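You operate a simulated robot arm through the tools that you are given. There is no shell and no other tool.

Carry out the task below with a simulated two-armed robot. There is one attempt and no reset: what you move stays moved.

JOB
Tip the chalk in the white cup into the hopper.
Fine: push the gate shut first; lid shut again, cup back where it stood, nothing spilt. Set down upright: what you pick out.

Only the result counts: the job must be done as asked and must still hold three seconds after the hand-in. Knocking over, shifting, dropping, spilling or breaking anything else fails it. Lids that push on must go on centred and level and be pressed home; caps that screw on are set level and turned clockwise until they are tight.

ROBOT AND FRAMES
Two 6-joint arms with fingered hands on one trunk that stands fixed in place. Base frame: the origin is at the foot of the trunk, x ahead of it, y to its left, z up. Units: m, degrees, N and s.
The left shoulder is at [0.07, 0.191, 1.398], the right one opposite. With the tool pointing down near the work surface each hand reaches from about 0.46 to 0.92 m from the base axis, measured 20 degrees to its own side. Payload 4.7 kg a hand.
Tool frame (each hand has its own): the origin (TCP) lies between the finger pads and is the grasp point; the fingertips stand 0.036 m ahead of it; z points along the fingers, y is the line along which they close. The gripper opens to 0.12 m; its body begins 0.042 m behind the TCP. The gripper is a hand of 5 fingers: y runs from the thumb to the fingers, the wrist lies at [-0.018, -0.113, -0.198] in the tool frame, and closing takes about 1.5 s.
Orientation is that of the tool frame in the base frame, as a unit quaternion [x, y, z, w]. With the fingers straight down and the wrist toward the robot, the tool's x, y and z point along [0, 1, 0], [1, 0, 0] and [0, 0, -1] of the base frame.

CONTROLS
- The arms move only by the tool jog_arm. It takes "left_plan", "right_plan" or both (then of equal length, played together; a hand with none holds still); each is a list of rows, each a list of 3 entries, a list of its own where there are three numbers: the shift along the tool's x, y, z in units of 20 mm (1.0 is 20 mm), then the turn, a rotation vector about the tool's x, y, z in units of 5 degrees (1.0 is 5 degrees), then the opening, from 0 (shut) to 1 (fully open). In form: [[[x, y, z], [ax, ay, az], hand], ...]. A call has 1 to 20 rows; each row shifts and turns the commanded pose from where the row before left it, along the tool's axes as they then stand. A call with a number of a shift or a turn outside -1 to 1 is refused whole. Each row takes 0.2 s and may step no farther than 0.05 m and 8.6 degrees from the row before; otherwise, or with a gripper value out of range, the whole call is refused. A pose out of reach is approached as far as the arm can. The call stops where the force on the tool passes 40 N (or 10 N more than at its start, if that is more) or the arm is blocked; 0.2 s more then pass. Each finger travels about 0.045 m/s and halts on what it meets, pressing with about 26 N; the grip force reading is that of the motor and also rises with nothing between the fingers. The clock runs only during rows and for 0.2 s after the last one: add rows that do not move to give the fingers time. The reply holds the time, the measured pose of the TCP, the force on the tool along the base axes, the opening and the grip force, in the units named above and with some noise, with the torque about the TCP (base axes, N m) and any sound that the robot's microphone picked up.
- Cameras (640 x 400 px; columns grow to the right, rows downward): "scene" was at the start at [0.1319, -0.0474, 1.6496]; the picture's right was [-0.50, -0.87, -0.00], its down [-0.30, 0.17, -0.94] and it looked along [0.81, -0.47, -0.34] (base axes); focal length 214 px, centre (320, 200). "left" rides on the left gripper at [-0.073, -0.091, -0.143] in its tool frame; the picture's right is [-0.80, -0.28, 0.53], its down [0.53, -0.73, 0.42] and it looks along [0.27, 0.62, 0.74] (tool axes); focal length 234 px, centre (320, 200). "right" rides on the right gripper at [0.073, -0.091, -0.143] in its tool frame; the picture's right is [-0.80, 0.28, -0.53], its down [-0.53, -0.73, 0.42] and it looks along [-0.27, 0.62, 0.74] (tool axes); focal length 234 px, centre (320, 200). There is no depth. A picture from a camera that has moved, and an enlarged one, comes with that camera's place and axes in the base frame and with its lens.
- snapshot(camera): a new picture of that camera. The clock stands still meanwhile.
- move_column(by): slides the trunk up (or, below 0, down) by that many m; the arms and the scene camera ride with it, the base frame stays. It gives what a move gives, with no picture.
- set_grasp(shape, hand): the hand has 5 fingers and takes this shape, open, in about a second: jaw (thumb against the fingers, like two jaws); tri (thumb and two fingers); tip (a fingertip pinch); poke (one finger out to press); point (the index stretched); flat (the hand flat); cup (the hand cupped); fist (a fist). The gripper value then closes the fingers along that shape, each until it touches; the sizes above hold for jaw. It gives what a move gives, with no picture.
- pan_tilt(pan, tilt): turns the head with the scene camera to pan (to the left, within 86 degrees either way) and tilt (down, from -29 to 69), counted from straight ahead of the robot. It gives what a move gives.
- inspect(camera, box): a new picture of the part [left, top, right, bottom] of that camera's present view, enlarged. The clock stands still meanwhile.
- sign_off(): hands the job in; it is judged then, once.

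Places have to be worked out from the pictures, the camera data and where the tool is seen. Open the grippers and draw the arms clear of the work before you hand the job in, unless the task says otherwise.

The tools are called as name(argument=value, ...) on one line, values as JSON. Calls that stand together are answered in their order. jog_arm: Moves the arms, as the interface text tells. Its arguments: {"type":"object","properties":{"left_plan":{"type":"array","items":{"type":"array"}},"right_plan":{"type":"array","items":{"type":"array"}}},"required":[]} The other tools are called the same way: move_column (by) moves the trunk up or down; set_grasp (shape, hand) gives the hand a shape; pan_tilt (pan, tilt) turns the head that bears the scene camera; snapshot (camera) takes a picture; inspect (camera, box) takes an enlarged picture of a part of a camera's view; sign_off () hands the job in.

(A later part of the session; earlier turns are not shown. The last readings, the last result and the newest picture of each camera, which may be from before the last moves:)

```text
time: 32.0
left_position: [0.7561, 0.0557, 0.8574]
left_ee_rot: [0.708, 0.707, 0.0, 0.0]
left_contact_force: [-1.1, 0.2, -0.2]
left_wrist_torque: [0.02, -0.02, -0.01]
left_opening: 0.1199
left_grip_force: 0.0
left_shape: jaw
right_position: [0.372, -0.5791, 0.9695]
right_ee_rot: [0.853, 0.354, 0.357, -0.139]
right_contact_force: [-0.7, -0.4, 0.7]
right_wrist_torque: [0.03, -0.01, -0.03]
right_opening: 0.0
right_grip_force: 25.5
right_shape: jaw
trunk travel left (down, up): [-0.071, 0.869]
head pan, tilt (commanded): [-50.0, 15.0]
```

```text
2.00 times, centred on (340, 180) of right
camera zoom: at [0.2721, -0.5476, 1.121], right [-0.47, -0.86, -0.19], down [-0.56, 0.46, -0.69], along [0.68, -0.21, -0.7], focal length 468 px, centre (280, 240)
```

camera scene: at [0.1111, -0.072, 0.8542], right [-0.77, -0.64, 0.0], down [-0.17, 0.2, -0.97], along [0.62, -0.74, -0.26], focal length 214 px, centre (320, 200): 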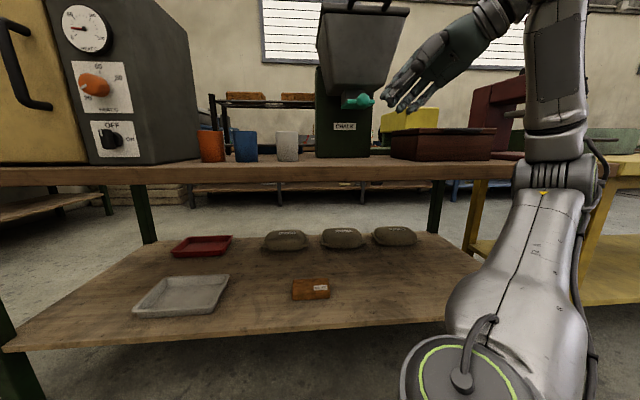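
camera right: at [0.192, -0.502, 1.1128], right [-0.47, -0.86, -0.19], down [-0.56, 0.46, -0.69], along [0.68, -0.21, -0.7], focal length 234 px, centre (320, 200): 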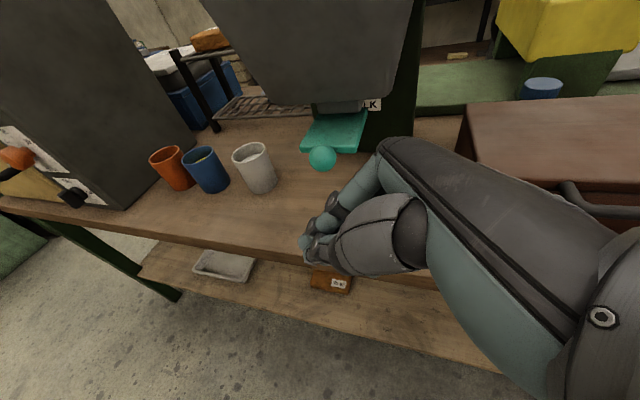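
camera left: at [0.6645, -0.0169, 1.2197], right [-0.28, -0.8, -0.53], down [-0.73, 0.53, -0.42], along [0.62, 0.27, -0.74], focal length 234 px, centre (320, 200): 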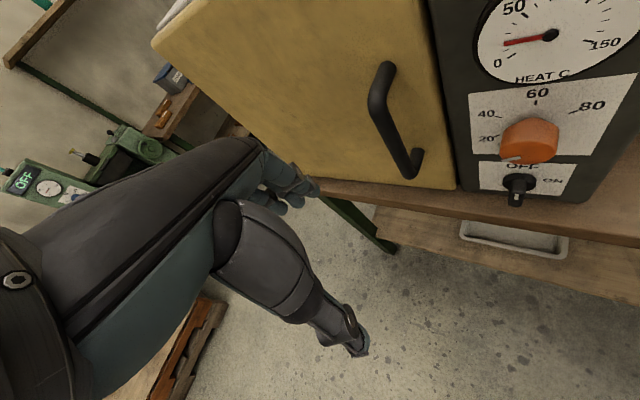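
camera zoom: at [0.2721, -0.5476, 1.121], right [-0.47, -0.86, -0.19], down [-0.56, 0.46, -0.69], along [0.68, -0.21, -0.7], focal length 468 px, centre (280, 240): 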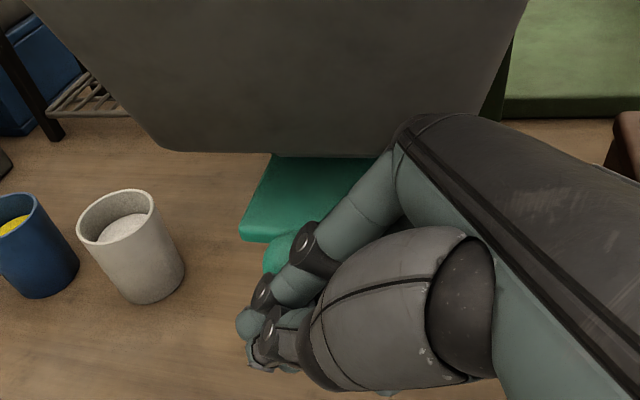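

The gate plate's edge moved from D≈0.702 to ≈0.719 with almost no force, so it slides easily. I keep pushing another 30 mm.

jog_arm(right_plan=[[[0, 0.5, 0], [0, 0, 0], 0], [[0, 0.5, 0], [0, 0, 0], 0], [[0, 0.5, 0], [0, 0, 0], 0]])

inspect(camera="scene", box=[290, 20, 450, 120])

inspect(camera="right", box=[240, 80, 440, 280])

```text
time: 32.7
left_position: [0.7553, 0.0548, 0.8584]
left_ee_rot: [0.708, 0.706, 0.0, 0.0]
left_contact_force: [0.2, 1.0, -0.1]
left_wrist_torque: [0.0, 0.02, 0.02]
left_opening: 0.1194
left_grip_force: 0.0
left_shape: jaw
right_position: [0.3809, -0.5866, 0.9688]
right_ee_rot: [0.854, 0.356, 0.353, -0.141]
right_contact_force: [-16.7, 9.6, -3.2]
right_wrist_torque: [-0.18, -0.82, -1.29]
right_opening: 0.0
right_grip_force: 25.7
right_shape: jaw
trunk travel left (down, up): [-0.071, 0.869]
head pan, tilt (commanded): [-50.0, 15.0]
stopped in row 3 (right hand): the force on the tool passed its limit at 52 N (the readings are from after the stop); the commanded pose is now the measured one
```

```text
4.00 times, centred on (370, 70) of scene
camera zoom: at [0.1093, -0.0712, 0.8544], right [-0.77, -0.64, 0.0], down [-0.16, 0.2, -0.97], along [0.62, -0.74, -0.26], focal length 858 px, centre (120, 720)
```

zoom: 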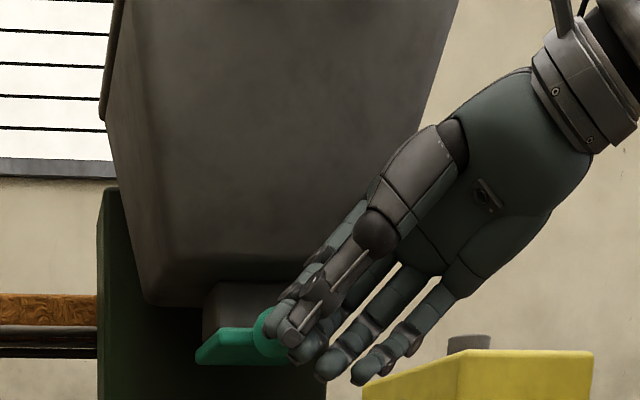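

```text
2.00 times, centred on (340, 180) of right
camera zoom: at [0.2812, -0.5568, 1.122], right [-0.47, -0.86, -0.19], down [-0.57, 0.46, -0.68], along [0.68, -0.21, -0.71], focal length 468 px, centre (280, 240)
```

zoom: 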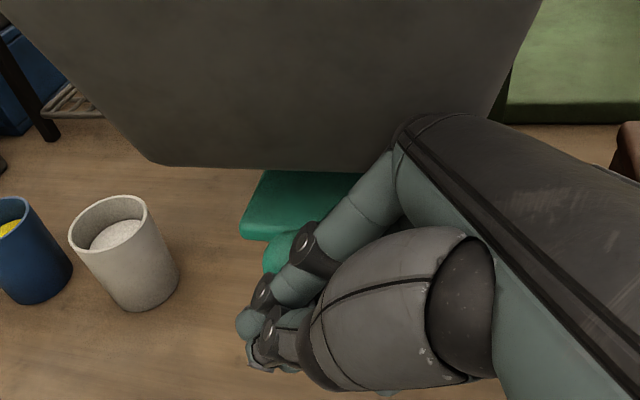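

The stop at 52 N came from a knuckle touching the hopper's lower front (the torque points to a contact about 6 cm up the hand), with the gate only about 3 cm in. I back off 40 mm and pitch the hand so the fingertips point more toward the gate.

jog_arm(right_plan=[[[0, -1, 0], [0, 0, 0], 0], [[0, -1, 0], [0, 0, 0], 0], [[0, -0.5, 0], [-1, 0, 0], 0], [[0, 0, 0], [-1, 0, 0], 0], [[0, 0, 0], [-1, 0, 0], 0], [[0, 0, 0], [-1, 0, 0], 0], [[0, 0, 0], [-1, 0, 0], 0], [[0, 0, 0], [-1, 0, 0], 0], [[0, 0, 0], [-1, 0, 0], 0], [[0, 0, 0], [-1, 0, 0], 0]])

inspect(camera="scene", box=[290, 20, 450, 120])

snapshot(camera="right")

```text
time: 34.9
left_position: [0.7565, 0.0555, 0.8551]
left_ee_rot: [0.708, 0.706, 0.0, 0.001]
left_contact_force: [-0.8, -0.2, 0.2]
left_wrist_torque: [0.02, -0.02, -0.01]
left_opening: 0.1196
left_grip_force: 0.0
left_shape: jaw
right_position: [0.3492, -0.549, 0.97]
right_ee_rot: [0.851, 0.214, 0.453, 0.159]
right_contact_force: [-0.5, -0.3, -0.5]
right_wrist_torque: [0.01, 0.0, 0.0]
right_opening: 0.0002
right_grip_force: 25.3
right_shape: jaw
right hand out of reach, approached as far as the arm can: row 8
trunk travel left (down, up): [-0.071, 0.869]
head pan, tilt (commanded): [-50.0, 15.0]
```

```text
4.00 times, centred on (370, 70) of scene
camera zoom: at [0.1113, -0.0721, 0.8541], right [-0.77, -0.64, 0.0], down [-0.17, 0.2, -0.97], along [0.62, -0.74, -0.26], focal length 858 px, centre (120, 720)
```

zoom: 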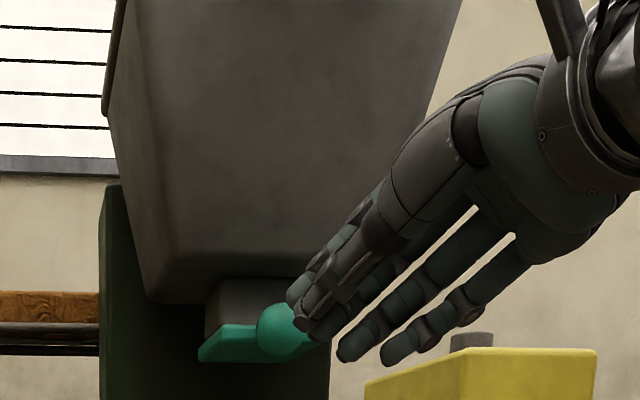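

```text
taken
camera right: at [0.2457, -0.4239, 1.0563], right [-0.78, -0.61, -0.15], down [-0.07, 0.33, -0.94], along [0.62, -0.72, -0.3], focal length 234 px, centre (320, 200)
```

right: 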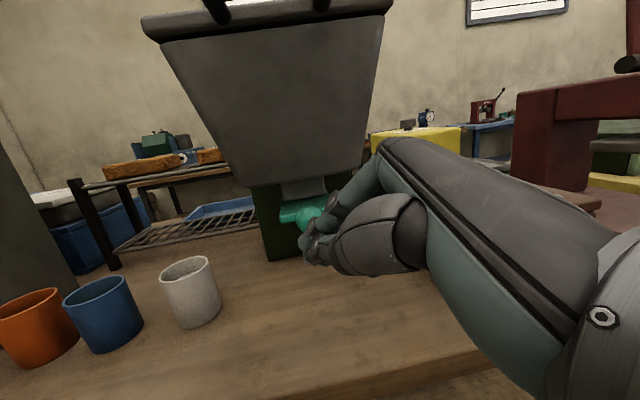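

The hand is pitched about 40° now; its fingertip is at D≈0.658, R≈0.122, z≈0.951, in line with the knob (R≈0.131). I shift 6 mm right and advance 40 mm toward the knob.

jog_arm(right_plan=[[[-0.21, 0.135, -0.16], [0, 0, 0], 0], [[0, 0.38, 0.324], [0, 0, 0], 0], [[0, 0.38, 0.324], [0, 0, 0], 0], [[0, 0.38, 0.324], [0, 0, 0], 0], [[0, 0.38, 0.324], [0, 0, 0], 0]])

inspect(camera="scene", box=[290, 20, 450, 120])

inspect(camera="right", box=[220, 120, 420, 300])

```text
time: 36.1
left_position: [0.7563, 0.0552, 0.8565]
left_ee_rot: [0.707, 0.707, -0.001, -0.001]
left_contact_force: [0.5, -0.3, 0.4]
left_wrist_torque: [0.03, 0.02, 0.01]
left_opening: 0.1198
left_grip_force: 0.1
left_shape: jaw
right_position: [0.3753, -0.5658, 0.9737]
right_ee_rot: [0.851, 0.215, 0.452, 0.159]
right_contact_force: [0.8, 0.8, 0.1]
right_wrist_torque: [-0.04, 0.0, -0.02]
right_opening: 0.0
right_grip_force: 25.6
right_shape: jaw
right hand out of reach, approached as far as the arm can: row 1, 3, 5
trunk travel left (down, up): [-0.071, 0.869]
head pan, tilt (commanded): [-50.0, 15.0]
```

```text
4.00 times, centred on (370, 70) of scene
camera zoom: at [0.1113, -0.0721, 0.8541], right [-0.77, -0.64, 0.0], down [-0.17, 0.2, -0.97], along [0.62, -0.74, -0.26], focal length 858 px, centre (120, 720)
```

zoom: 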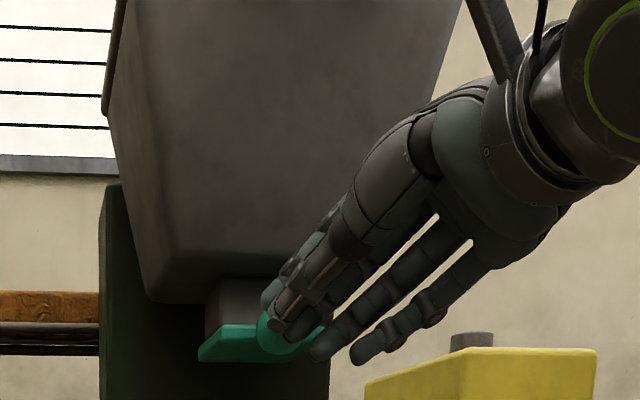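

```text
2.22 times, centred on (320, 210) of right
camera zoom: at [0.2725, -0.4403, 1.0607], right [-0.78, -0.61, -0.15], down [-0.07, 0.33, -0.94], along [0.62, -0.72, -0.3], focal length 520 px, centre (320, 178)
```

zoom: 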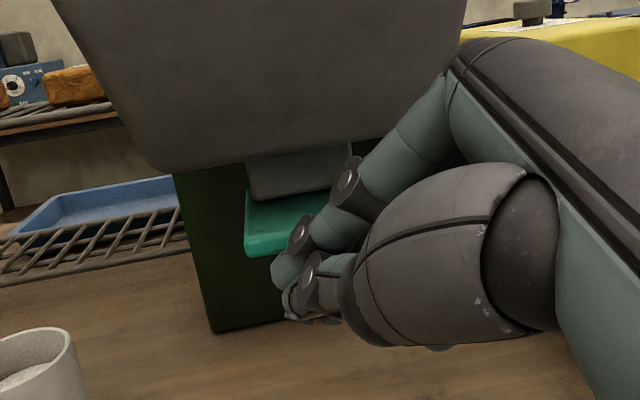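

The fingertip is at D≈0.689 but has drifted about 16 mm left of the knob's centre at the arm's inner limit. I shift it right 14 mm while advancing 10 mm, then advance further.

jog_arm(right_plan=[[[-0.5, 0.6, -0.15], [0, 0, 0], 0], [[-0.1, 0.44, 0.25], [0, 0, 0], 0]])

inspect(camera="scene", box=[290, 20, 450, 120])

inspect(camera="right", box=[220, 120, 420, 300])

```text
time: 36.7
left_position: [0.7562, 0.0555, 0.856]
left_ee_rot: [0.708, 0.706, 0.0, 0.0]
left_contact_force: [0.3, -0.1, -0.6]
left_wrist_torque: [0.0, 0.01, -0.03]
left_opening: 0.1197
left_grip_force: 0.1
left_shape: jaw
right_position: [0.3734, -0.5657, 0.9744]
right_ee_rot: [0.851, 0.215, 0.452, 0.159]
right_contact_force: [0.1, 0.3, 0.7]
right_wrist_torque: [-0.01, 0.03, 0.01]
right_opening: 0.0001
right_grip_force: 25.8
right_shape: jaw
right hand out of reach, approached as far as the arm can: row 1, 2
trunk travel left (down, up): [-0.071, 0.869]
head pan, tilt (commanded): [-50.0, 15.0]
```

```text
4.00 times, centred on (370, 70) of scene
camera zoom: at [0.1112, -0.0721, 0.8541], right [-0.77, -0.64, 0.0], down [-0.17, 0.2, -0.97], along [0.62, -0.74, -0.26], focal length 858 px, centre (120, 720)
```

zoom: 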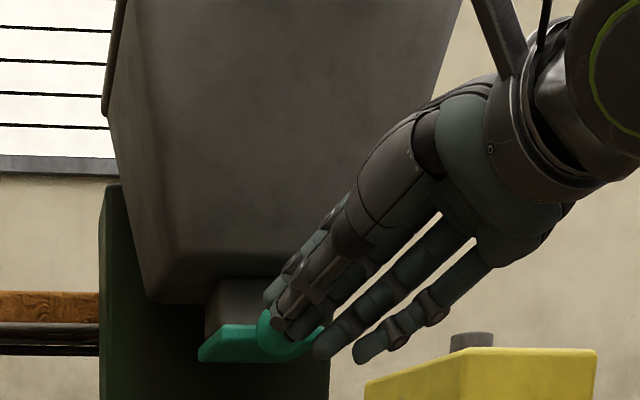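

```text
2.22 times, centred on (320, 210) of right
camera zoom: at [0.2708, -0.4403, 1.0615], right [-0.78, -0.61, -0.15], down [-0.07, 0.33, -0.94], along [0.62, -0.72, -0.3], focal length 520 px, centre (320, 178)
```

zoom: 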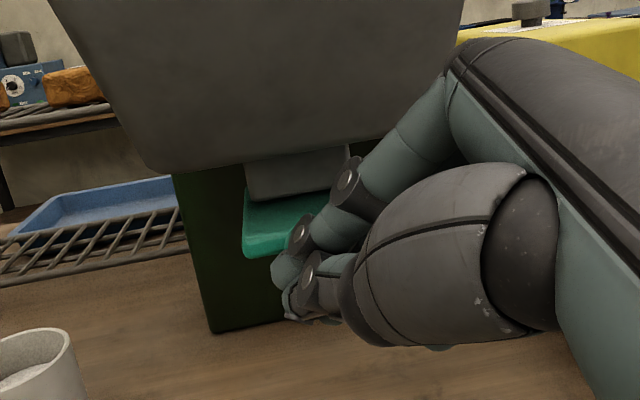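

The arm is at an orientation limit here and won't go farther. I back off and return to the earlier 45° pose, which had plenty of freedom; next time I'll push the knob with the knuckles from lower down so the hand passes under the hopper's rim.

jog_arm(right_plan=[[[0, -0.76, -0.65], [0, 0, 0], 0], [[0, -0.76, -0.65], [0, 0, 0], 0], [[0, -0.76, -0.65], [0, 0, 0], 0], [[0, 0, 0], [1, 0, 0], 0], [[0, 0, 0], [1, 0, 0], 0], [[0, 0, 0], [1, 0, 0], 0], [[0, 0, 0], [1, 0, 0], 0], [[0, 0, 0], [1, 0, 0], 0], [[0, 0, 0], [1, 0, 0], 0], [[0, 0, 0], [1, 0, 0], 0], [[0, 0, 0], [1, 0, 0], 0]])

snapshot(camera="right")

```text
time: 39.1
left_position: [0.7559, 0.0555, 0.8561]
left_ee_rot: [0.708, 0.706, -0.001, 0.0]
left_contact_force: [-0.2, -0.1, 0.1]
left_wrist_torque: [0.01, 0.01, -0.02]
left_opening: 0.1199
left_grip_force: 0.1
left_shape: jaw
right_position: [0.3308, -0.524, 0.9762]
right_ee_rot: [0.854, 0.357, 0.351, -0.143]
right_contact_force: [0.5, -0.5, -0.3]
right_wrist_torque: [-0.02, 0.02, 0.01]
right_opening: 0.0002
right_grip_force: 26.0
right_shape: jaw
trunk travel left (down, up): [-0.071, 0.869]
head pan, tilt (commanded): [-50.0, 15.0]
```

```text
taken
camera right: at [0.2321, -0.4941, 1.1293], right [-0.46, -0.87, -0.19], down [-0.57, 0.46, -0.68], along [0.67, -0.21, -0.71], focal length 234 px, centre (320, 200)
```

right: 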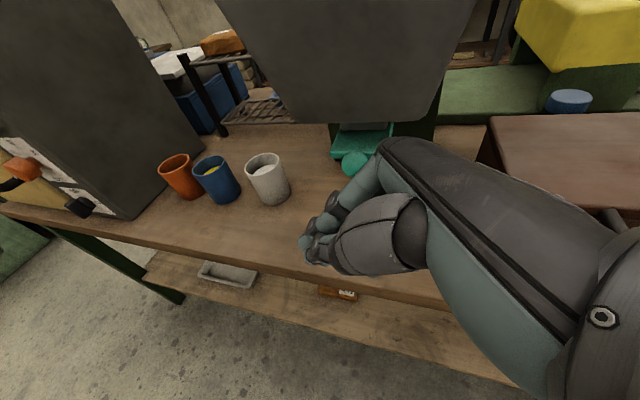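

The knob is now at D≈0.73, R≈0.13 (gate about 3 cm in). I lower the trunk 45 mm and shift the hand left-down so that the knuckles face the knob.

move_column(by=-0.045)

jog_arm(right_plan=[[[0.33, 0, 0.753], [0, 0, 0], 0], [[0.33, 0, 0.753], [0, 0, 0], 0], [[0.33, 0, 0.753], [0, 0, 0], 0]])

inspect(camera="right", box=[220, 80, 440, 280])

inspect(camera="scene", box=[290, 20, 450, 120])

```text
time: 40.0
left_position: [0.7553, 0.0561, 0.811]
left_ee_rot: [0.708, 0.706, 0.0, 0.0]
left_contact_force: [0.1, 0.3, -0.3]
left_wrist_torque: [0.01, 0.01, 0.02]
left_opening: 0.1198
left_grip_force: 0.0
left_shape: jaw
right_position: [0.3325, -0.5241, 0.9317]
right_ee_rot: [0.854, 0.356, 0.352, -0.142]
right_contact_force: [-0.3, -1.1, -1.3]
right_wrist_torque: [-0.01, -0.02, 0.0]
right_opening: 0.0
right_grip_force: 26.1
right_shape: jaw
trunk travel left (down, up): [-0.026, 0.914]
head pan, tilt (commanded): [-50.0, 15.0]
```

```text
time: 40.8
left_position: [0.7569, 0.0563, 0.812]
left_ee_rot: [0.708, 0.707, -0.001, 0.001]
left_contact_force: [-0.4, -1.1, -0.8]
left_wrist_torque: [-0.04, -0.01, -0.01]
left_opening: 0.1197
left_grip_force: 0.0
left_shape: jaw
right_position: [0.363, -0.4917, 0.9123]
right_ee_rot: [0.854, 0.356, 0.351, -0.143]
right_contact_force: [-0.4, 0.2, 0.2]
right_wrist_torque: [0.0, 0.02, -0.03]
right_opening: 0.0002
right_grip_force: 25.7
right_shape: jaw
trunk travel left (down, up): [-0.026, 0.914]
head pan, tilt (commanded): [-50.0, 15.0]
```

```text
2.00 times, centred on (330, 180) of right
camera zoom: at [0.2643, -0.4623, 1.0652], right [-0.47, -0.86, -0.19], down [-0.57, 0.46, -0.68], along [0.68, -0.21, -0.71], focal length 468 px, centre (300, 240)
```

zoom: 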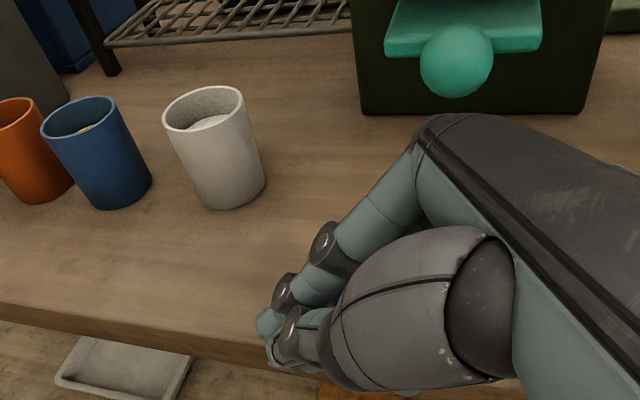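

```text
4.00 times, centred on (370, 70) of scene
camera zoom: at [0.1112, -0.0721, 0.8091], right [-0.77, -0.64, 0.0], down [-0.17, 0.2, -0.97], along [0.62, -0.74, -0.26], focal length 858 px, centre (120, 720)
```

zoom: 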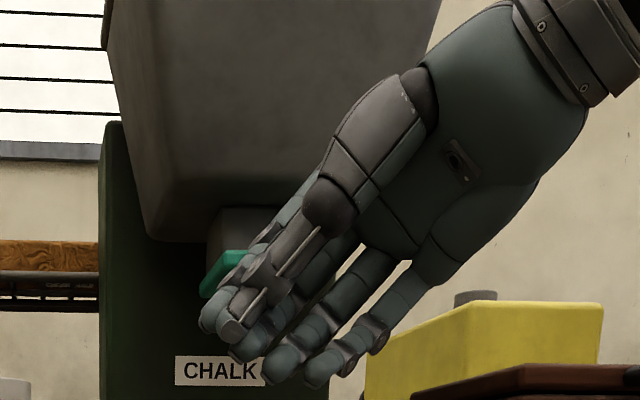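

The knuckles now face the knob from below the hopper rim. I push outward in 10 mm steps.

jog_arm(right_plan=[[[0, 0.5, 0], [0, 0, 0], 0], [[0, 0.5, 0], [0, 0, 0], 0], [[0, 0.5, 0], [0, 0, 0], 0], [[0, 0.5, 0], [0, 0, 0], 0], [[0, 0.5, 0], [0, 0, 0], 0], [[0, 0.5, 0], [0, 0, 0], 0], [[0, 0.5, 0], [0, 0, 0], 0]])

inspect(camera="right", box=[220, 80, 440, 280])

inspect(camera="scene", box=[290, 20, 450, 120])

```text
time: 42.4
left_position: [0.756, 0.056, 0.8116]
left_ee_rot: [0.708, 0.707, 0.0, 0.0]
left_contact_force: [-0.4, 1.0, 0.4]
left_wrist_torque: [-0.01, 0.01, 0.02]
left_opening: 0.1198
left_grip_force: 0.0
left_shape: jaw
right_position: [0.4121, -0.5416, 0.913]
right_ee_rot: [0.854, 0.356, 0.351, -0.142]
right_contact_force: [-0.8, -0.4, -0.7]
right_wrist_torque: [0.01, -0.02, -0.01]
right_opening: 0.0
right_grip_force: 26.2
right_shape: jaw
trunk travel left (down, up): [-0.026, 0.914]
head pan, tilt (commanded): [-50.0, 15.0]
```

```text
2.00 times, centred on (330, 180) of right
camera zoom: at [0.3131, -0.5111, 1.0659], right [-0.47, -0.86, -0.19], down [-0.57, 0.46, -0.68], along [0.68, -0.21, -0.71], focal length 468 px, centre (300, 240)
```

zoom: 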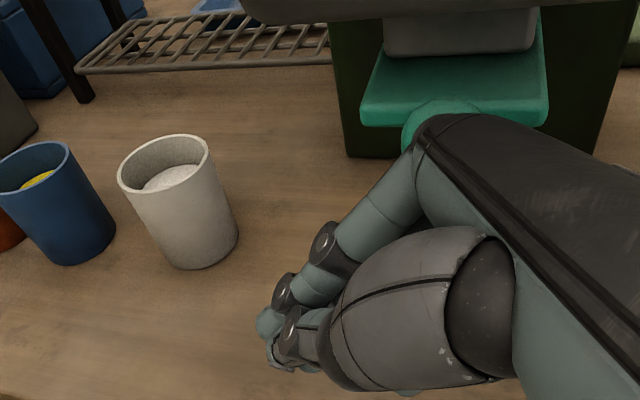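

```text
4.00 times, centred on (370, 70) of scene
camera zoom: at [0.1111, -0.0721, 0.8091], right [-0.77, -0.64, 0.0], down [-0.17, 0.2, -0.97], along [0.62, -0.74, -0.26], focal length 858 px, centre (120, 720)
```

zoom: 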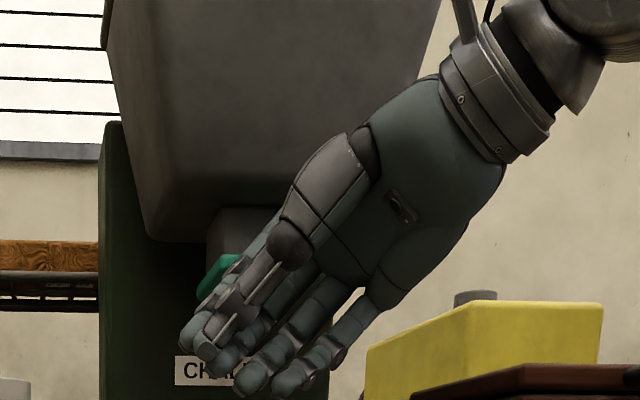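

The knuckles are about at the knob. I continue pushing in 10 mm steps.

jog_arm(right_plan=[[[0, 0.5, 0], [0, 0, 0], 0], [[0, 0.5, 0], [0, 0, 0], 0], [[0, 0.5, 0], [0, 0, 0], 0]])

inspect(camera="right", box=[220, 80, 440, 280])

inspect(camera="scene", box=[290, 20, 450, 120])

```text
time: 42.8
left_position: [0.7542, 0.0555, 0.813]
left_ee_rot: [0.708, 0.706, 0.001, 0.001]
left_contact_force: [-0.1, 0.4, 0.3]
left_wrist_torque: [0.03, 0.0, 0.01]
left_opening: 0.1195
left_grip_force: 0.1
left_shape: jaw
right_position: [0.4129, -0.543, 0.9134]
right_ee_rot: [0.854, 0.358, 0.349, -0.145]
right_contact_force: [-30.3, 13.0, -7.3]
right_wrist_torque: [0.09, -1.1, -1.91]
right_opening: 0.0
right_grip_force: 26.4
right_shape: jaw
trunk travel left (down, up): [-0.026, 0.914]
head pan, tilt (commanded): [-50.0, 15.0]
stopped in row 2 (right hand): the force on the tool passed its limit at 50 N (the readings are from after the stop); the commanded pose is now the measured one
```

```text
2.00 times, centred on (330, 180) of right
camera zoom: at [0.315, -0.5135, 1.0665], right [-0.46, -0.87, -0.19], down [-0.58, 0.45, -0.68], along [0.67, -0.21, -0.71], focal length 468 px, centre (300, 240)
```

zoom: 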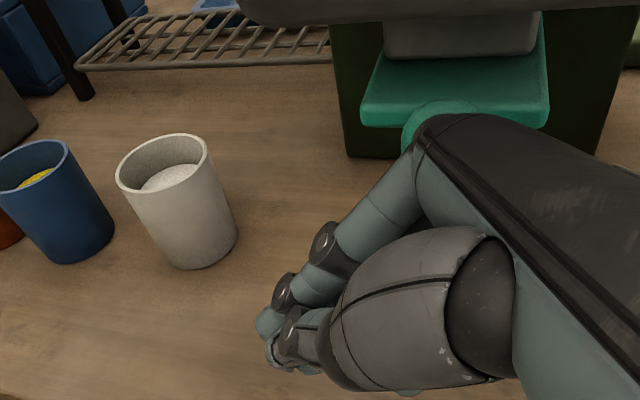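

```text
4.00 times, centred on (370, 70) of scene
camera zoom: at [0.1082, -0.0715, 0.8094], right [-0.77, -0.64, 0.0], down [-0.16, 0.2, -0.97], along [0.62, -0.74, -0.26], focal length 858 px, centre (120, 720)
```

zoom: 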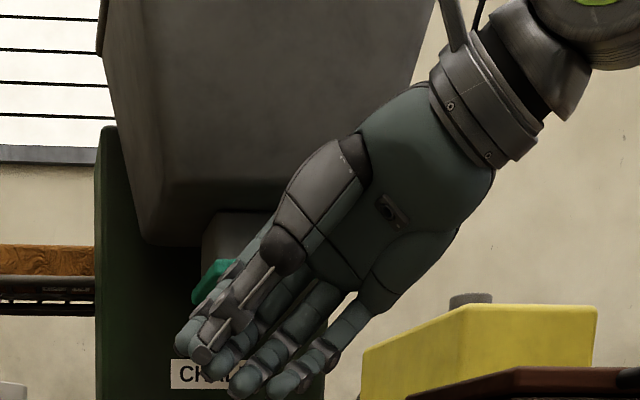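

The push stopped at 50 N with the contact on the knob itself, so the gate may be at its end stop. I back off 60 mm and check the gate's state.

jog_arm(right_plan=[[[0, -1, 0], [0, 0, 0], 0], [[0, -1, 0], [0, 0, 0], 0], [[0, -1, 0], [0, 0, 0], 0]])

inspect(camera="right", box=[300, 40, 460, 140])

inspect(camera="scene", box=[290, 20, 450, 120])

```text
time: 43.6
left_position: [0.7561, 0.0562, 0.812]
left_ee_rot: [0.707, 0.707, -0.001, 0.0]
left_contact_force: [0.0, -0.1, 0.9]
left_wrist_torque: [0.05, 0.0, 0.02]
left_opening: 0.1198
left_grip_force: 0.1
left_shape: jaw
right_position: [0.3756, -0.5034, 0.9111]
right_ee_rot: [0.854, 0.358, 0.349, -0.145]
right_contact_force: [-0.2, 0.9, -0.8]
right_wrist_torque: [0.03, -0.01, -0.01]
right_opening: 0.0
right_grip_force: 25.7
right_shape: jaw
trunk travel left (down, up): [-0.026, 0.914]
head pan, tilt (commanded): [-50.0, 15.0]
```

```text
4.00 times, centred on (380, 90) of right
camera zoom: at [0.2774, -0.4741, 1.0647], right [-0.46, -0.87, -0.19], down [-0.58, 0.45, -0.68], along [0.67, -0.2, -0.71], focal length 937 px, centre (80, 640)
```

zoom: 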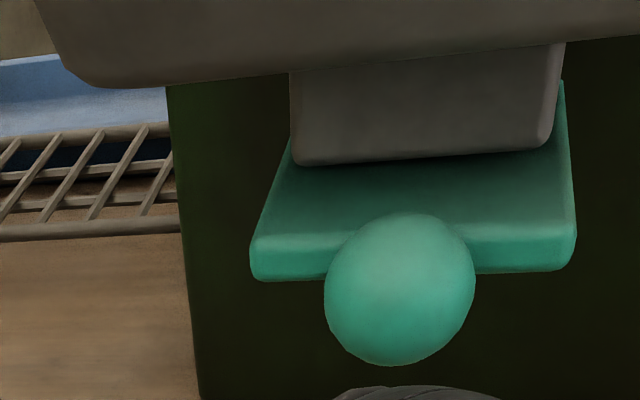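

```text
4.00 times, centred on (370, 70) of scene
camera zoom: at [0.1112, -0.072, 0.8092], right [-0.77, -0.64, 0.0], down [-0.17, 0.2, -0.97], along [0.62, -0.74, -0.26], focal length 858 px, centre (120, 720)
```

zoom: 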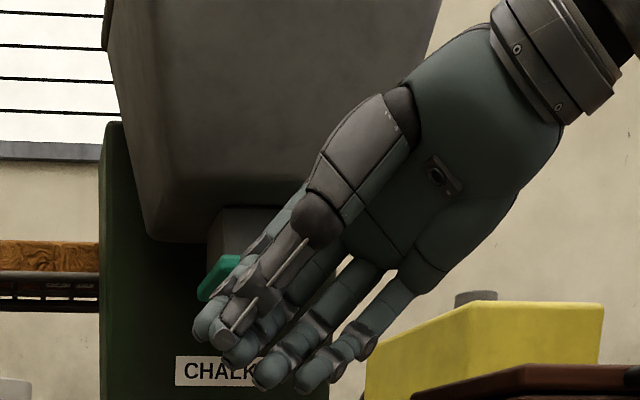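

The plate still protrudes about 30 mm from the outlet neck (originally about 75 mm), and that last contact was on the knob's right side. I shift 16 mm left to press the knob centrally and push again to see whether it really is at its stop.

jog_arm(right_plan=[[[0.57, 0, 0.57], [0, 0, 0], 0], [[0, 1, 0], [0, 0, 0], 0], [[0, 1, 0], [0, 0, 0], 0], [[0, 0.25, 0], [0, 0, 0], 0], [[0, 0.25, 0], [0, 0, 0], 0], [[0, 0.25, 0], [0, 0, 0], 0], [[0, 0.25, 0], [0, 0, 0], 0], [[0, 0.25, 0], [0, 0, 0], 0], [[0, 0.25, 0], [0, 0, 0], 0], [[0, 0.25, 0], [0, 0, 0], 0], [[0, 0.25, 0], [0, 0, 0], 0]])

inspect(camera="right", box=[300, 40, 460, 140])

```text
time: 45.1
left_position: [0.7548, 0.0561, 0.8133]
left_ee_rot: [0.708, 0.706, 0.0, 0.001]
left_contact_force: [0.3, -0.5, 0.3]
left_wrist_torque: [0.01, -0.01, 0.02]
left_opening: 0.1197
left_grip_force: 0.1
left_shape: jaw
right_position: [0.4224, -0.5262, 0.9118]
right_ee_rot: [0.854, 0.36, 0.346, -0.146]
right_contact_force: [-27.9, 14.2, -7.6]
right_wrist_torque: [-0.06, -1.23, -2.12]
right_opening: 0.0002
right_grip_force: 25.8
right_shape: jaw
trunk travel left (down, up): [-0.026, 0.914]
head pan, tilt (commanded): [-50.0, 15.0]
stopped in row 7 (right hand): the force on the tool passed its limit at 45 N (the readings are from after the stop); the commanded pose is now the measured one
```

```text
4.00 times, centred on (380, 90) of right
camera zoom: at [0.3246, -0.4976, 1.0658], right [-0.46, -0.87, -0.18], down [-0.59, 0.45, -0.67], along [0.67, -0.2, -0.72], focal length 937 px, centre (80, 640)
```

zoom: 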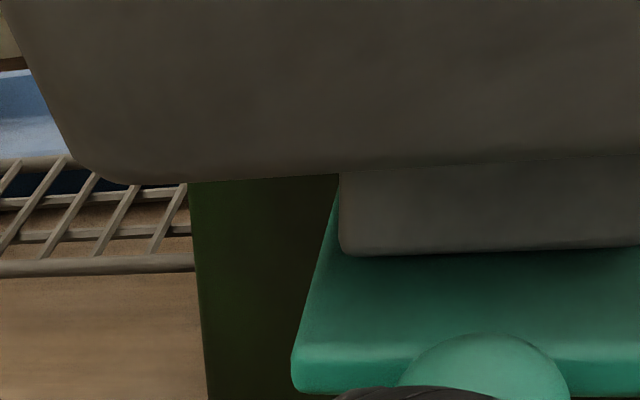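

The central push stopped at the same gate position (45 N, plate edge at D≈0.748), so the gate is at its end stop: shut. I back the hand off and turn it so the fingers point level to the left, for hooking under the lid's bar.

jog_arm(right_plan=[[[0, -1, 0], [0, 0, 0], 0], [[0, -1, 0], [0, 0, 0], 0], [[0, -1, 0], [0, 0, 0], 0], [[0, -1, 0], [0, 0, 0], 0], [[0, -1, 0], [0, 0, 0], 0], [[0, 0, 0], [0, 1, 0], 0], [[0, 0, 0], [0, 1, 0], 0], [[0, 0, 0], [0, 1, 0], 0], [[0, 0, 0], [0, 1, 0], 0], [[0, 0, 0], [0, 1, 0], 0], [[0, 0, 0], [0, 1, 0], 0], [[0, 0, 0], [0, 1, 0], 0], [[0, 0, 0], [0, 1, 0], 0]])

snapshot(camera="scene")

snapshot(camera="right")

```text
time: 47.9
left_position: [0.7568, 0.055, 0.8105]
left_ee_rot: [0.708, 0.706, 0.0, 0.0]
left_contact_force: [0.4, 0.6, -0.3]
left_wrist_torque: [0.03, 0.03, 0.01]
left_opening: 0.1198
left_grip_force: 0.1
left_shape: jaw
right_position: [0.3603, -0.3597, 0.9723]
right_ee_rot: [0.684, 0.287, 0.617, -0.263]
right_contact_force: [-0.6, 0.8, 0.1]
right_wrist_torque: [-0.06, 0.0, -0.02]
right_opening: 0.0001
right_grip_force: 25.9
right_shape: jaw
right hand out of reach, approached as far as the arm can: row 8, 9, 10, 11, 12
trunk travel left (down, up): [-0.026, 0.914]
head pan, tilt (commanded): [-50.0, 15.0]
```

```text
taken
camera scene: at [0.1117, -0.0723, 0.809], right [-0.77, -0.64, 0.0], down [-0.17, 0.2, -0.97], along [0.62, -0.74, -0.26], focal length 214 px, centre (320, 200)
```

scene: 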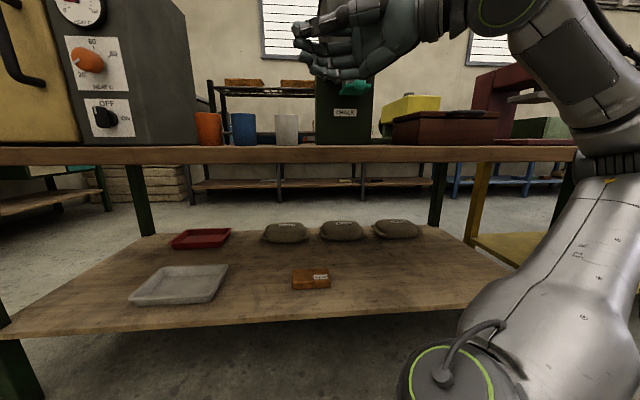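

```text
taken
camera right: at [0.2009, -0.3939, 1.0605], right [-0.22, -0.63, -0.75], down [-0.27, 0.78, -0.57], along [0.94, 0.07, -0.34], focal length 234 px, centre (320, 200)
```

right: 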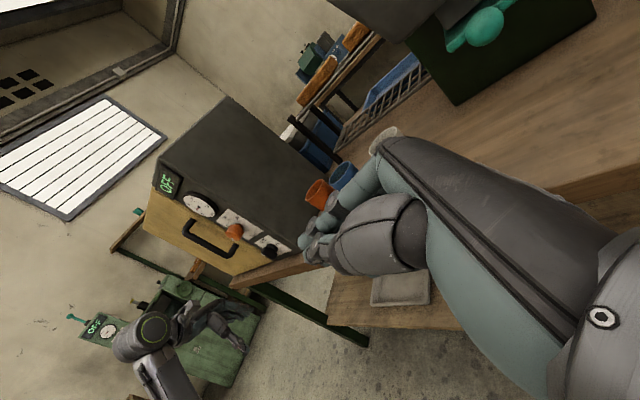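

The fingers now point level to the left with palm toward the robot (D≈0.51, R≈0, z≈0.97). I raise the trunk by 0.13 m to bring the hand near lid-bar height.

move_column(by=0.13)

jog_arm(right_plan=[[[0, 0, -1], [0, 0, 0], 0], [[0, 0, -1], [0, 0, 0], 0], [[0, 0, -1], [0, 0, 0], 0], [[0, 0, -1], [0, 0, 0], 0]])

snapshot(camera="scene")

snapshot(camera="right")

```text
time: 49.5
left_position: [0.7554, 0.056, 0.9408]
left_ee_rot: [0.708, 0.706, -0.001, 0.0]
left_contact_force: [0.6, 0.7, 0.2]
left_wrist_torque: [-0.03, 0.04, 0.03]
left_opening: 0.1195
left_grip_force: 0.1
left_shape: jaw
right_position: [0.3593, -0.3601, 1.1015]
right_ee_rot: [0.684, 0.287, 0.618, -0.261]
right_contact_force: [-0.7, -0.6, -0.9]
right_wrist_torque: [0.02, -0.02, 0.03]
right_opening: 0.0
right_grip_force: 25.7
right_shape: jaw
trunk travel left (down, up): [-0.156, 0.784]
head pan, tilt (commanded): [-50.0, 15.0]
```

```text
time: 50.5
left_position: [0.7572, 0.0556, 0.9403]
left_ee_rot: [0.707, 0.707, -0.001, -0.001]
left_contact_force: [0.9, 0.4, -0.5]
left_wrist_torque: [0.02, 0.0, -0.01]
left_opening: 0.1197
left_grip_force: 0.1
left_shape: jaw
right_position: [0.3054, -0.4047, 1.1197]
right_ee_rot: [0.686, 0.287, 0.615, -0.261]
right_contact_force: [0.6, -0.3, -0.6]
right_wrist_torque: [0.0, -0.01, -0.01]
right_opening: 0.0
right_grip_force: 25.4
right_shape: jaw
right hand out of reach, approached as far as the arm can: row 3, 4
trunk travel left (down, up): [-0.156, 0.784]
head pan, tilt (commanded): [-50.0, 15.0]
```

```text
taken
camera scene: at [0.1121, -0.0723, 0.939], right [-0.77, -0.64, 0.0], down [-0.17, 0.2, -0.97], along [0.62, -0.74, -0.26], focal length 214 px, centre (320, 200)
```

scene: 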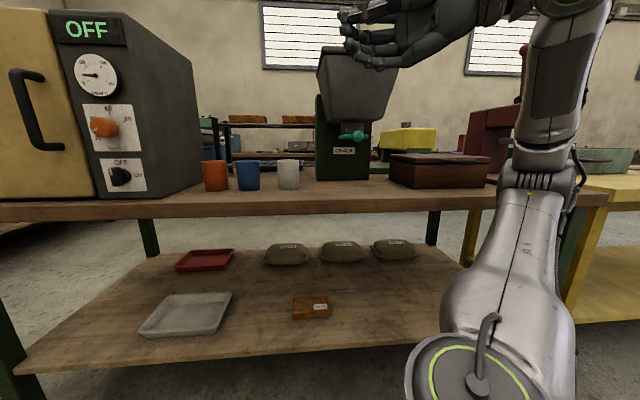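

```text
taken
camera right: at [0.1468, -0.4369, 1.2075], right [-0.23, -0.63, -0.75], down [-0.27, 0.78, -0.57], along [0.94, 0.07, -0.34], focal length 234 px, centre (320, 200)
```

right: 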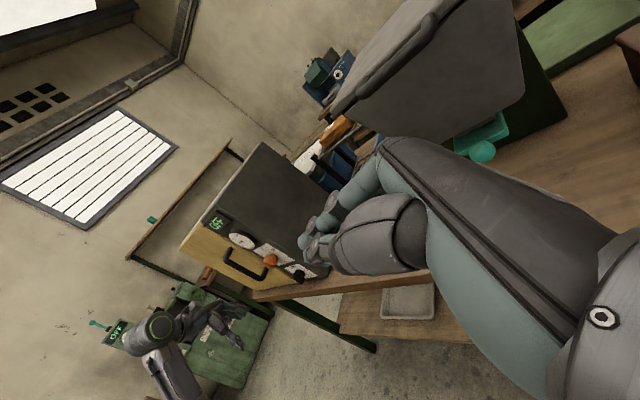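

The hand is at D≈0.50, R≈0.07, z≈1.12. I move it outward 0.10 m toward the hopper front, staying below the bar and short of the wall.

jog_arm(right_plan=[[[0, 1, 0], [0, 0, 0], 0], [[0, 1, 0], [0, 0, 0], 0], [[0, 1, 0], [0, 0, 0], 0], [[0, 1, 0], [0, 0, 0], 0]])

jog_arm(right_plan=[[[0, 0, -1], [0, 0, 0], 0], [[-1, 0, 0], [0, 0, 0], 0], [[-1, 0, 0], [0, 0, 0], 0]])

snapshot(camera="scene")

snapshot(camera="right")

```text
time: 51.5
left_position: [0.7569, 0.0545, 0.9412]
left_ee_rot: [0.707, 0.707, -0.001, -0.002]
left_contact_force: [0.5, -1.8, -0.3]
left_wrist_torque: [-0.04, 0.03, -0.02]
left_opening: 0.1196
left_grip_force: 0.0
left_shape: jaw
right_position: [0.3495, -0.4308, 1.1311]
right_ee_rot: [0.685, 0.286, 0.617, -0.261]
right_contact_force: [-0.9, -0.4, -0.5]
right_wrist_torque: [0.0, -0.03, 0.0]
right_opening: 0.0
right_grip_force: 26.0
right_shape: jaw
right hand out of reach, approached as far as the arm can: row 1, 2, 3
trunk travel left (down, up): [-0.156, 0.784]
head pan, tilt (commanded): [-50.0, 15.0]
```

```text
time: 52.3
left_position: [0.7564, 0.0558, 0.9421]
left_ee_rot: [0.708, 0.706, -0.001, 0.001]
left_contact_force: [-0.3, -0.6, 0.1]
left_wrist_torque: [0.01, 0.0, -0.02]
left_opening: 0.1195
left_grip_force: 0.0
left_shape: jaw
right_position: [0.3322, -0.4378, 1.1394]
right_ee_rot: [0.684, 0.288, 0.617, -0.261]
right_contact_force: [0.1, -0.7, 0.7]
right_wrist_torque: [-0.01, -0.01, 0.0]
right_opening: 0.0001
right_grip_force: 26.1
right_shape: jaw
right hand out of reach, approached as far as the arm can: row 1, 2, 3
trunk travel left (down, up): [-0.156, 0.784]
head pan, tilt (commanded): [-50.0, 15.0]
```

```text
taken
camera scene: at [0.1112, -0.072, 0.9391], right [-0.77, -0.64, 0.0], down [-0.17, 0.2, -0.97], along [0.62, -0.74, -0.26], focal length 214 px, centre (320, 200)
```

scene: 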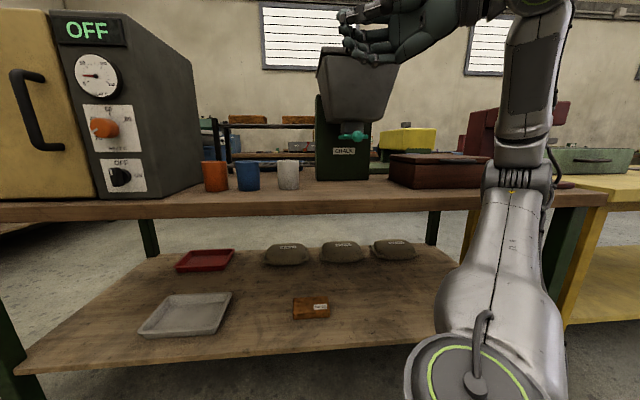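

```text
taken
camera right: at [0.1728, -0.4716, 1.2275], right [-0.22, -0.63, -0.75], down [-0.27, 0.78, -0.57], along [0.94, 0.07, -0.34], focal length 234 px, centre (320, 200)
```

right: 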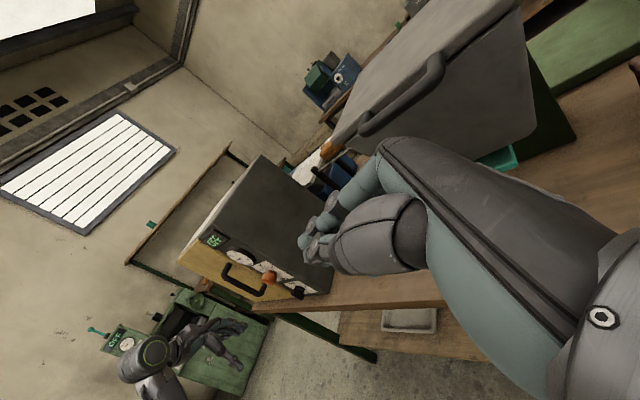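

The level-left pose keeps running into reach limits here. I look closely at the handle to choose a better way to take it.

inspect(camera="right", box=[320, 0, 560, 150])

inspect(camera="scene", box=[290, 0, 450, 100])

pan_tilt(pan=-70, tilt=-10)

snapshot(camera="scene")

```text
2.67 times, centred on (440, 75) of right
camera zoom: at [0.1728, -0.4716, 1.2275], right [-0.22, -0.63, -0.75], down [-0.27, 0.78, -0.57], along [0.94, 0.07, -0.34], focal length 624 px, centre (0, 533)
```

zoom: 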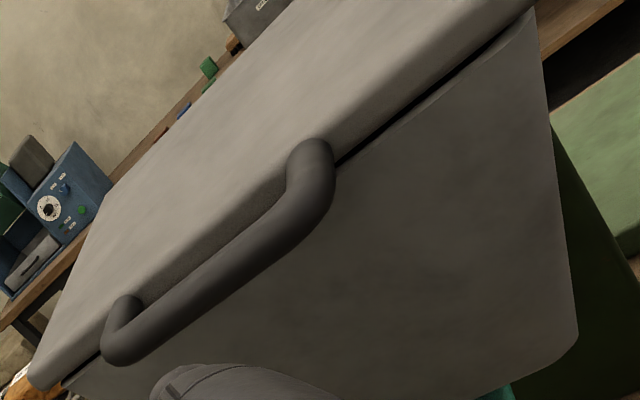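

```text
4.00 times, centred on (370, 50) of scene
camera zoom: at [0.1112, -0.072, 0.9391], right [-0.77, -0.64, 0.0], down [-0.17, 0.2, -0.97], along [0.62, -0.74, -0.26], focal length 858 px, centre (120, 800)
```

zoom: 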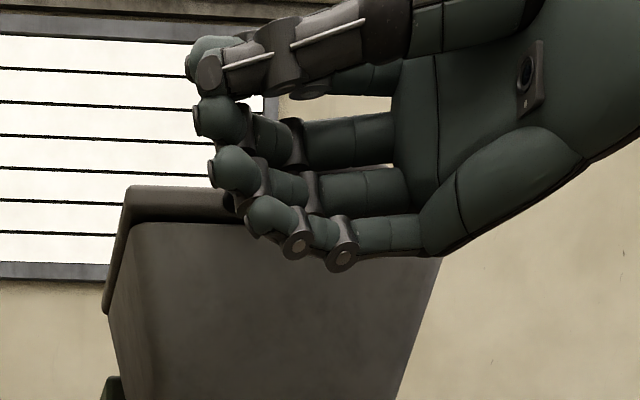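

```text
time: 53.2
left_position: [0.756, 0.0569, 0.9418]
left_ee_rot: [0.708, 0.706, 0.0, 0.0]
left_contact_force: [-0.3, -1.2, -0.3]
left_wrist_torque: [-0.04, -0.02, -0.01]
left_opening: 0.1195
left_grip_force: 0.1
left_shape: jaw
right_position: [0.3312, -0.4381, 1.1396]
right_ee_rot: [0.684, 0.287, 0.617, -0.262]
right_contact_force: [-0.1, -0.3, 0.0]
right_wrist_torque: [0.01, 0.0, 0.01]
right_opening: 0.0
right_grip_force: 26.2
right_shape: jaw
trunk travel left (down, up): [-0.156, 0.784]
head pan, tilt (commanded): [-70.0, -10.0]
```

```text
taken
camera scene: at [0.0801, -0.0798, 0.9785], right [-0.94, -0.34, 0.0], down [0.06, -0.16, -0.98], along [0.34, -0.93, 0.17], focal length 214 px, centre (320, 200)
```

scene: 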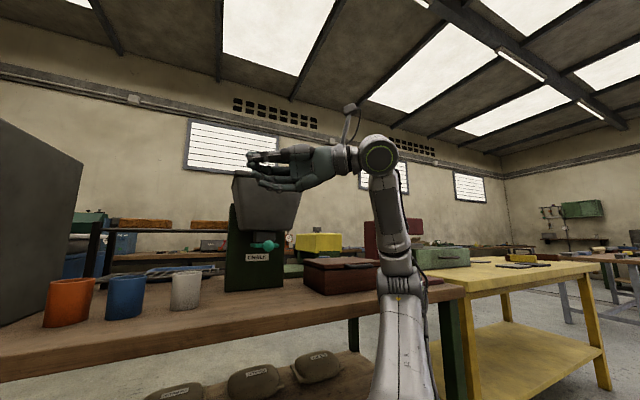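

The wall-mounted view shows the arm is comfortable with the fingers sloping down-left, less so level. I turn back 40° to that slope and open the hand partway so that the straightened fingers, not the knuckles, lead toward the handle.

jog_arm(right_plan=[[[0, 0, 0], [0, -1, 0], 0.2], [[0, 0, 0], [0, -1, 0], 0.4], [[0, 0, 0], [0, -1, 0], 0.6], [[0, 0, 0], [0, -1, 0], 0.6], [[0, 0, 0], [0, -1, 0], 0.6], [[0, 0, 0], [0, -1, 0], 0.6], [[0, 0, 0], [0, -1, 0], 0.6], [[0, 0, 0], [0, -1, 0], 0.6]])

pan_tilt(pan=-50, tilt=-5)

snapshot(camera="scene")

snapshot(camera="right")

```text
time: 55.0
left_position: [0.7566, 0.0557, 0.9419]
left_ee_rot: [0.708, 0.707, 0.0, 0.0]
left_contact_force: [-0.5, -0.6, 1.0]
left_wrist_torque: [0.01, -0.03, 0.0]
left_opening: 0.1194
left_grip_force: 0.0
left_shape: jaw
right_position: [0.3388, -0.4903, 1.0179]
right_ee_rot: [0.854, 0.36, 0.345, -0.146]
right_contact_force: [-0.5, 0.2, -0.4]
right_wrist_torque: [0.0, 0.02, 0.03]
right_opening: 0.0718
right_grip_force: 0.1
right_shape: jaw
right hand out of reach, approached as far as the arm can: row 3, 4, 5, 6, 7, 8
trunk travel left (down, up): [-0.156, 0.784]
head pan, tilt (commanded): [-70.0, -10.0]
```

```text
time: 55.8
left_position: [0.7572, 0.0552, 0.9425]
left_ee_rot: [0.707, 0.707, 0.001, 0.0]
left_contact_force: [0.6, -0.6, 0.7]
left_wrist_torque: [0.0, -0.01, 0.01]
left_opening: 0.1194
left_grip_force: 0.1
left_shape: jaw
right_position: [0.3386, -0.4901, 1.018]
right_ee_rot: [0.854, 0.359, 0.347, -0.147]
right_contact_force: [1.0, 0.0, 0.6]
right_wrist_torque: [-0.02, -0.02, 0.0]
right_opening: 0.0718
right_grip_force: 0.1
right_shape: jaw
trunk travel left (down, up): [-0.156, 0.784]
head pan, tilt (commanded): [-50.0, -5.0]
```

```text
taken
camera scene: at [0.1074, -0.0676, 0.971], right [-0.77, -0.64, 0.0], down [0.06, -0.07, -1.0], along [0.64, -0.76, 0.09], focal length 214 px, centre (320, 200)
```

scene: 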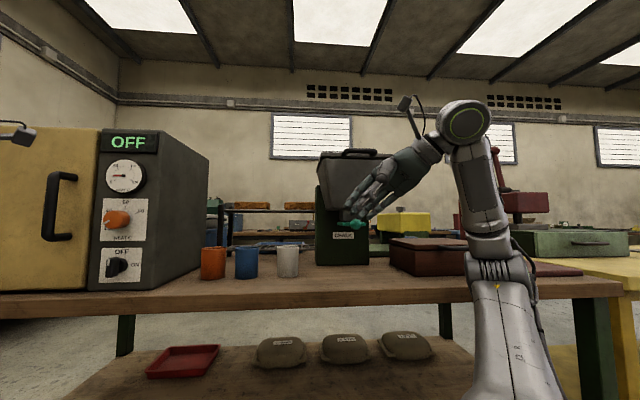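

```text
taken
camera right: at [0.2406, -0.4613, 1.1716], right [-0.46, -0.87, -0.19], down [-0.58, 0.45, -0.67], along [0.67, -0.2, -0.72], focal length 234 px, centre (320, 200)
```

right: 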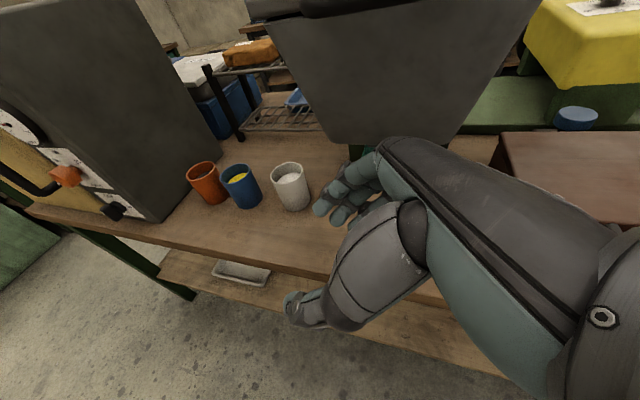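

The arm is stretched upward at its limit, so the trunk should be higher. I back off 30 mm, raise the trunk 0.1 m, and lower the hand by 0.1 m relative to it, ending at about the same place with more arm freedom.

jog_arm(right_plan=[[[0, -0.75, 0], [0, 0, 0], 0.6], [[0, -0.75, 0], [0, 0, 0], 0.6], [[-0.694, 0, 0.718], [0, 0, 0], 0.6], [[-0.694, 0, 0.718], [0, 0, 0], 0.6], [[-0.694, 0, 0.718], [0, 0, 0], 0.6], [[-0.694, 0, 0.718], [0, 0, 0], 0.6]])

move_column(by=0.16)

snapshot(camera="scene")

snapshot(camera="right")

```text
time: 57.2
left_position: [0.7557, 0.0555, 0.9419]
left_ee_rot: [0.708, 0.707, 0.0, 0.001]
left_contact_force: [0.0, -0.4, 0.3]
left_wrist_torque: [-0.01, 0.01, -0.03]
left_opening: 0.1196
left_grip_force: 0.0
left_shape: jaw
right_position: [0.3334, -0.4385, 0.9843]
right_ee_rot: [0.854, 0.359, 0.346, -0.146]
right_contact_force: [0.1, 0.5, -0.8]
right_wrist_torque: [-0.01, -0.02, -0.02]
right_opening: 0.0715
right_grip_force: 0.0
right_shape: jaw
right hand out of reach, approached as far as the arm can: row 2, 3, 4, 5, 6
trunk travel left (down, up): [-0.156, 0.784]
head pan, tilt (commanded): [-50.0, -5.0]
```

```text
time: 59.0
left_position: [0.7567, 0.0554, 1.1015]
left_ee_rot: [0.708, 0.706, 0.0, 0.0]
left_contact_force: [0.1, 0.3, 0.8]
left_wrist_torque: [0.01, 0.01, -0.02]
left_opening: 0.1197
left_grip_force: 0.0
left_shape: jaw
right_position: [0.3353, -0.4374, 1.1433]
right_ee_rot: [0.854, 0.359, 0.346, -0.147]
right_contact_force: [0.2, -0.9, -0.2]
right_wrist_torque: [0.02, -0.01, 0.03]
right_opening: 0.0718
right_grip_force: 0.1
right_shape: jaw
trunk travel left (down, up): [-0.316, 0.624]
head pan, tilt (commanded): [-50.0, -5.0]
```

```text
taken
camera scene: at [0.1077, -0.0677, 1.1309], right [-0.77, -0.64, 0.0], down [0.06, -0.07, -1.0], along [0.64, -0.76, 0.09], focal length 214 px, centre (320, 200)
```

scene: 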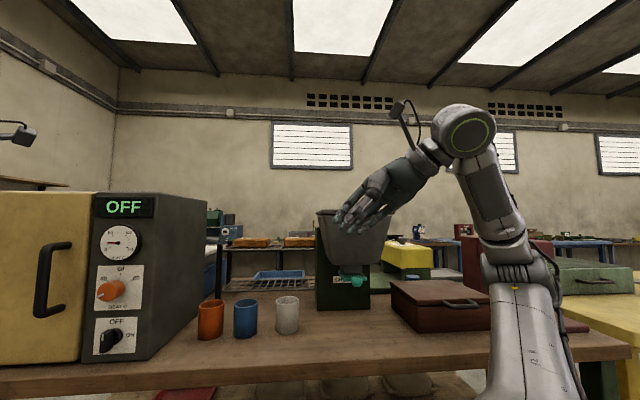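

```text
taken
camera right: at [0.2375, -0.4096, 1.2977], right [-0.46, -0.87, -0.18], down [-0.59, 0.45, -0.67], along [0.67, -0.2, -0.72], focal length 234 px, centre (320, 200)
```

right: 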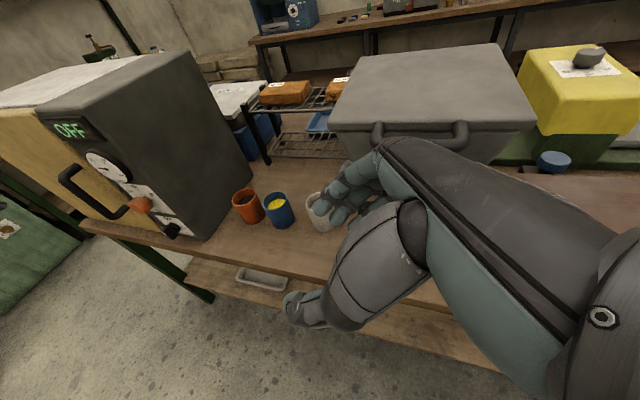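

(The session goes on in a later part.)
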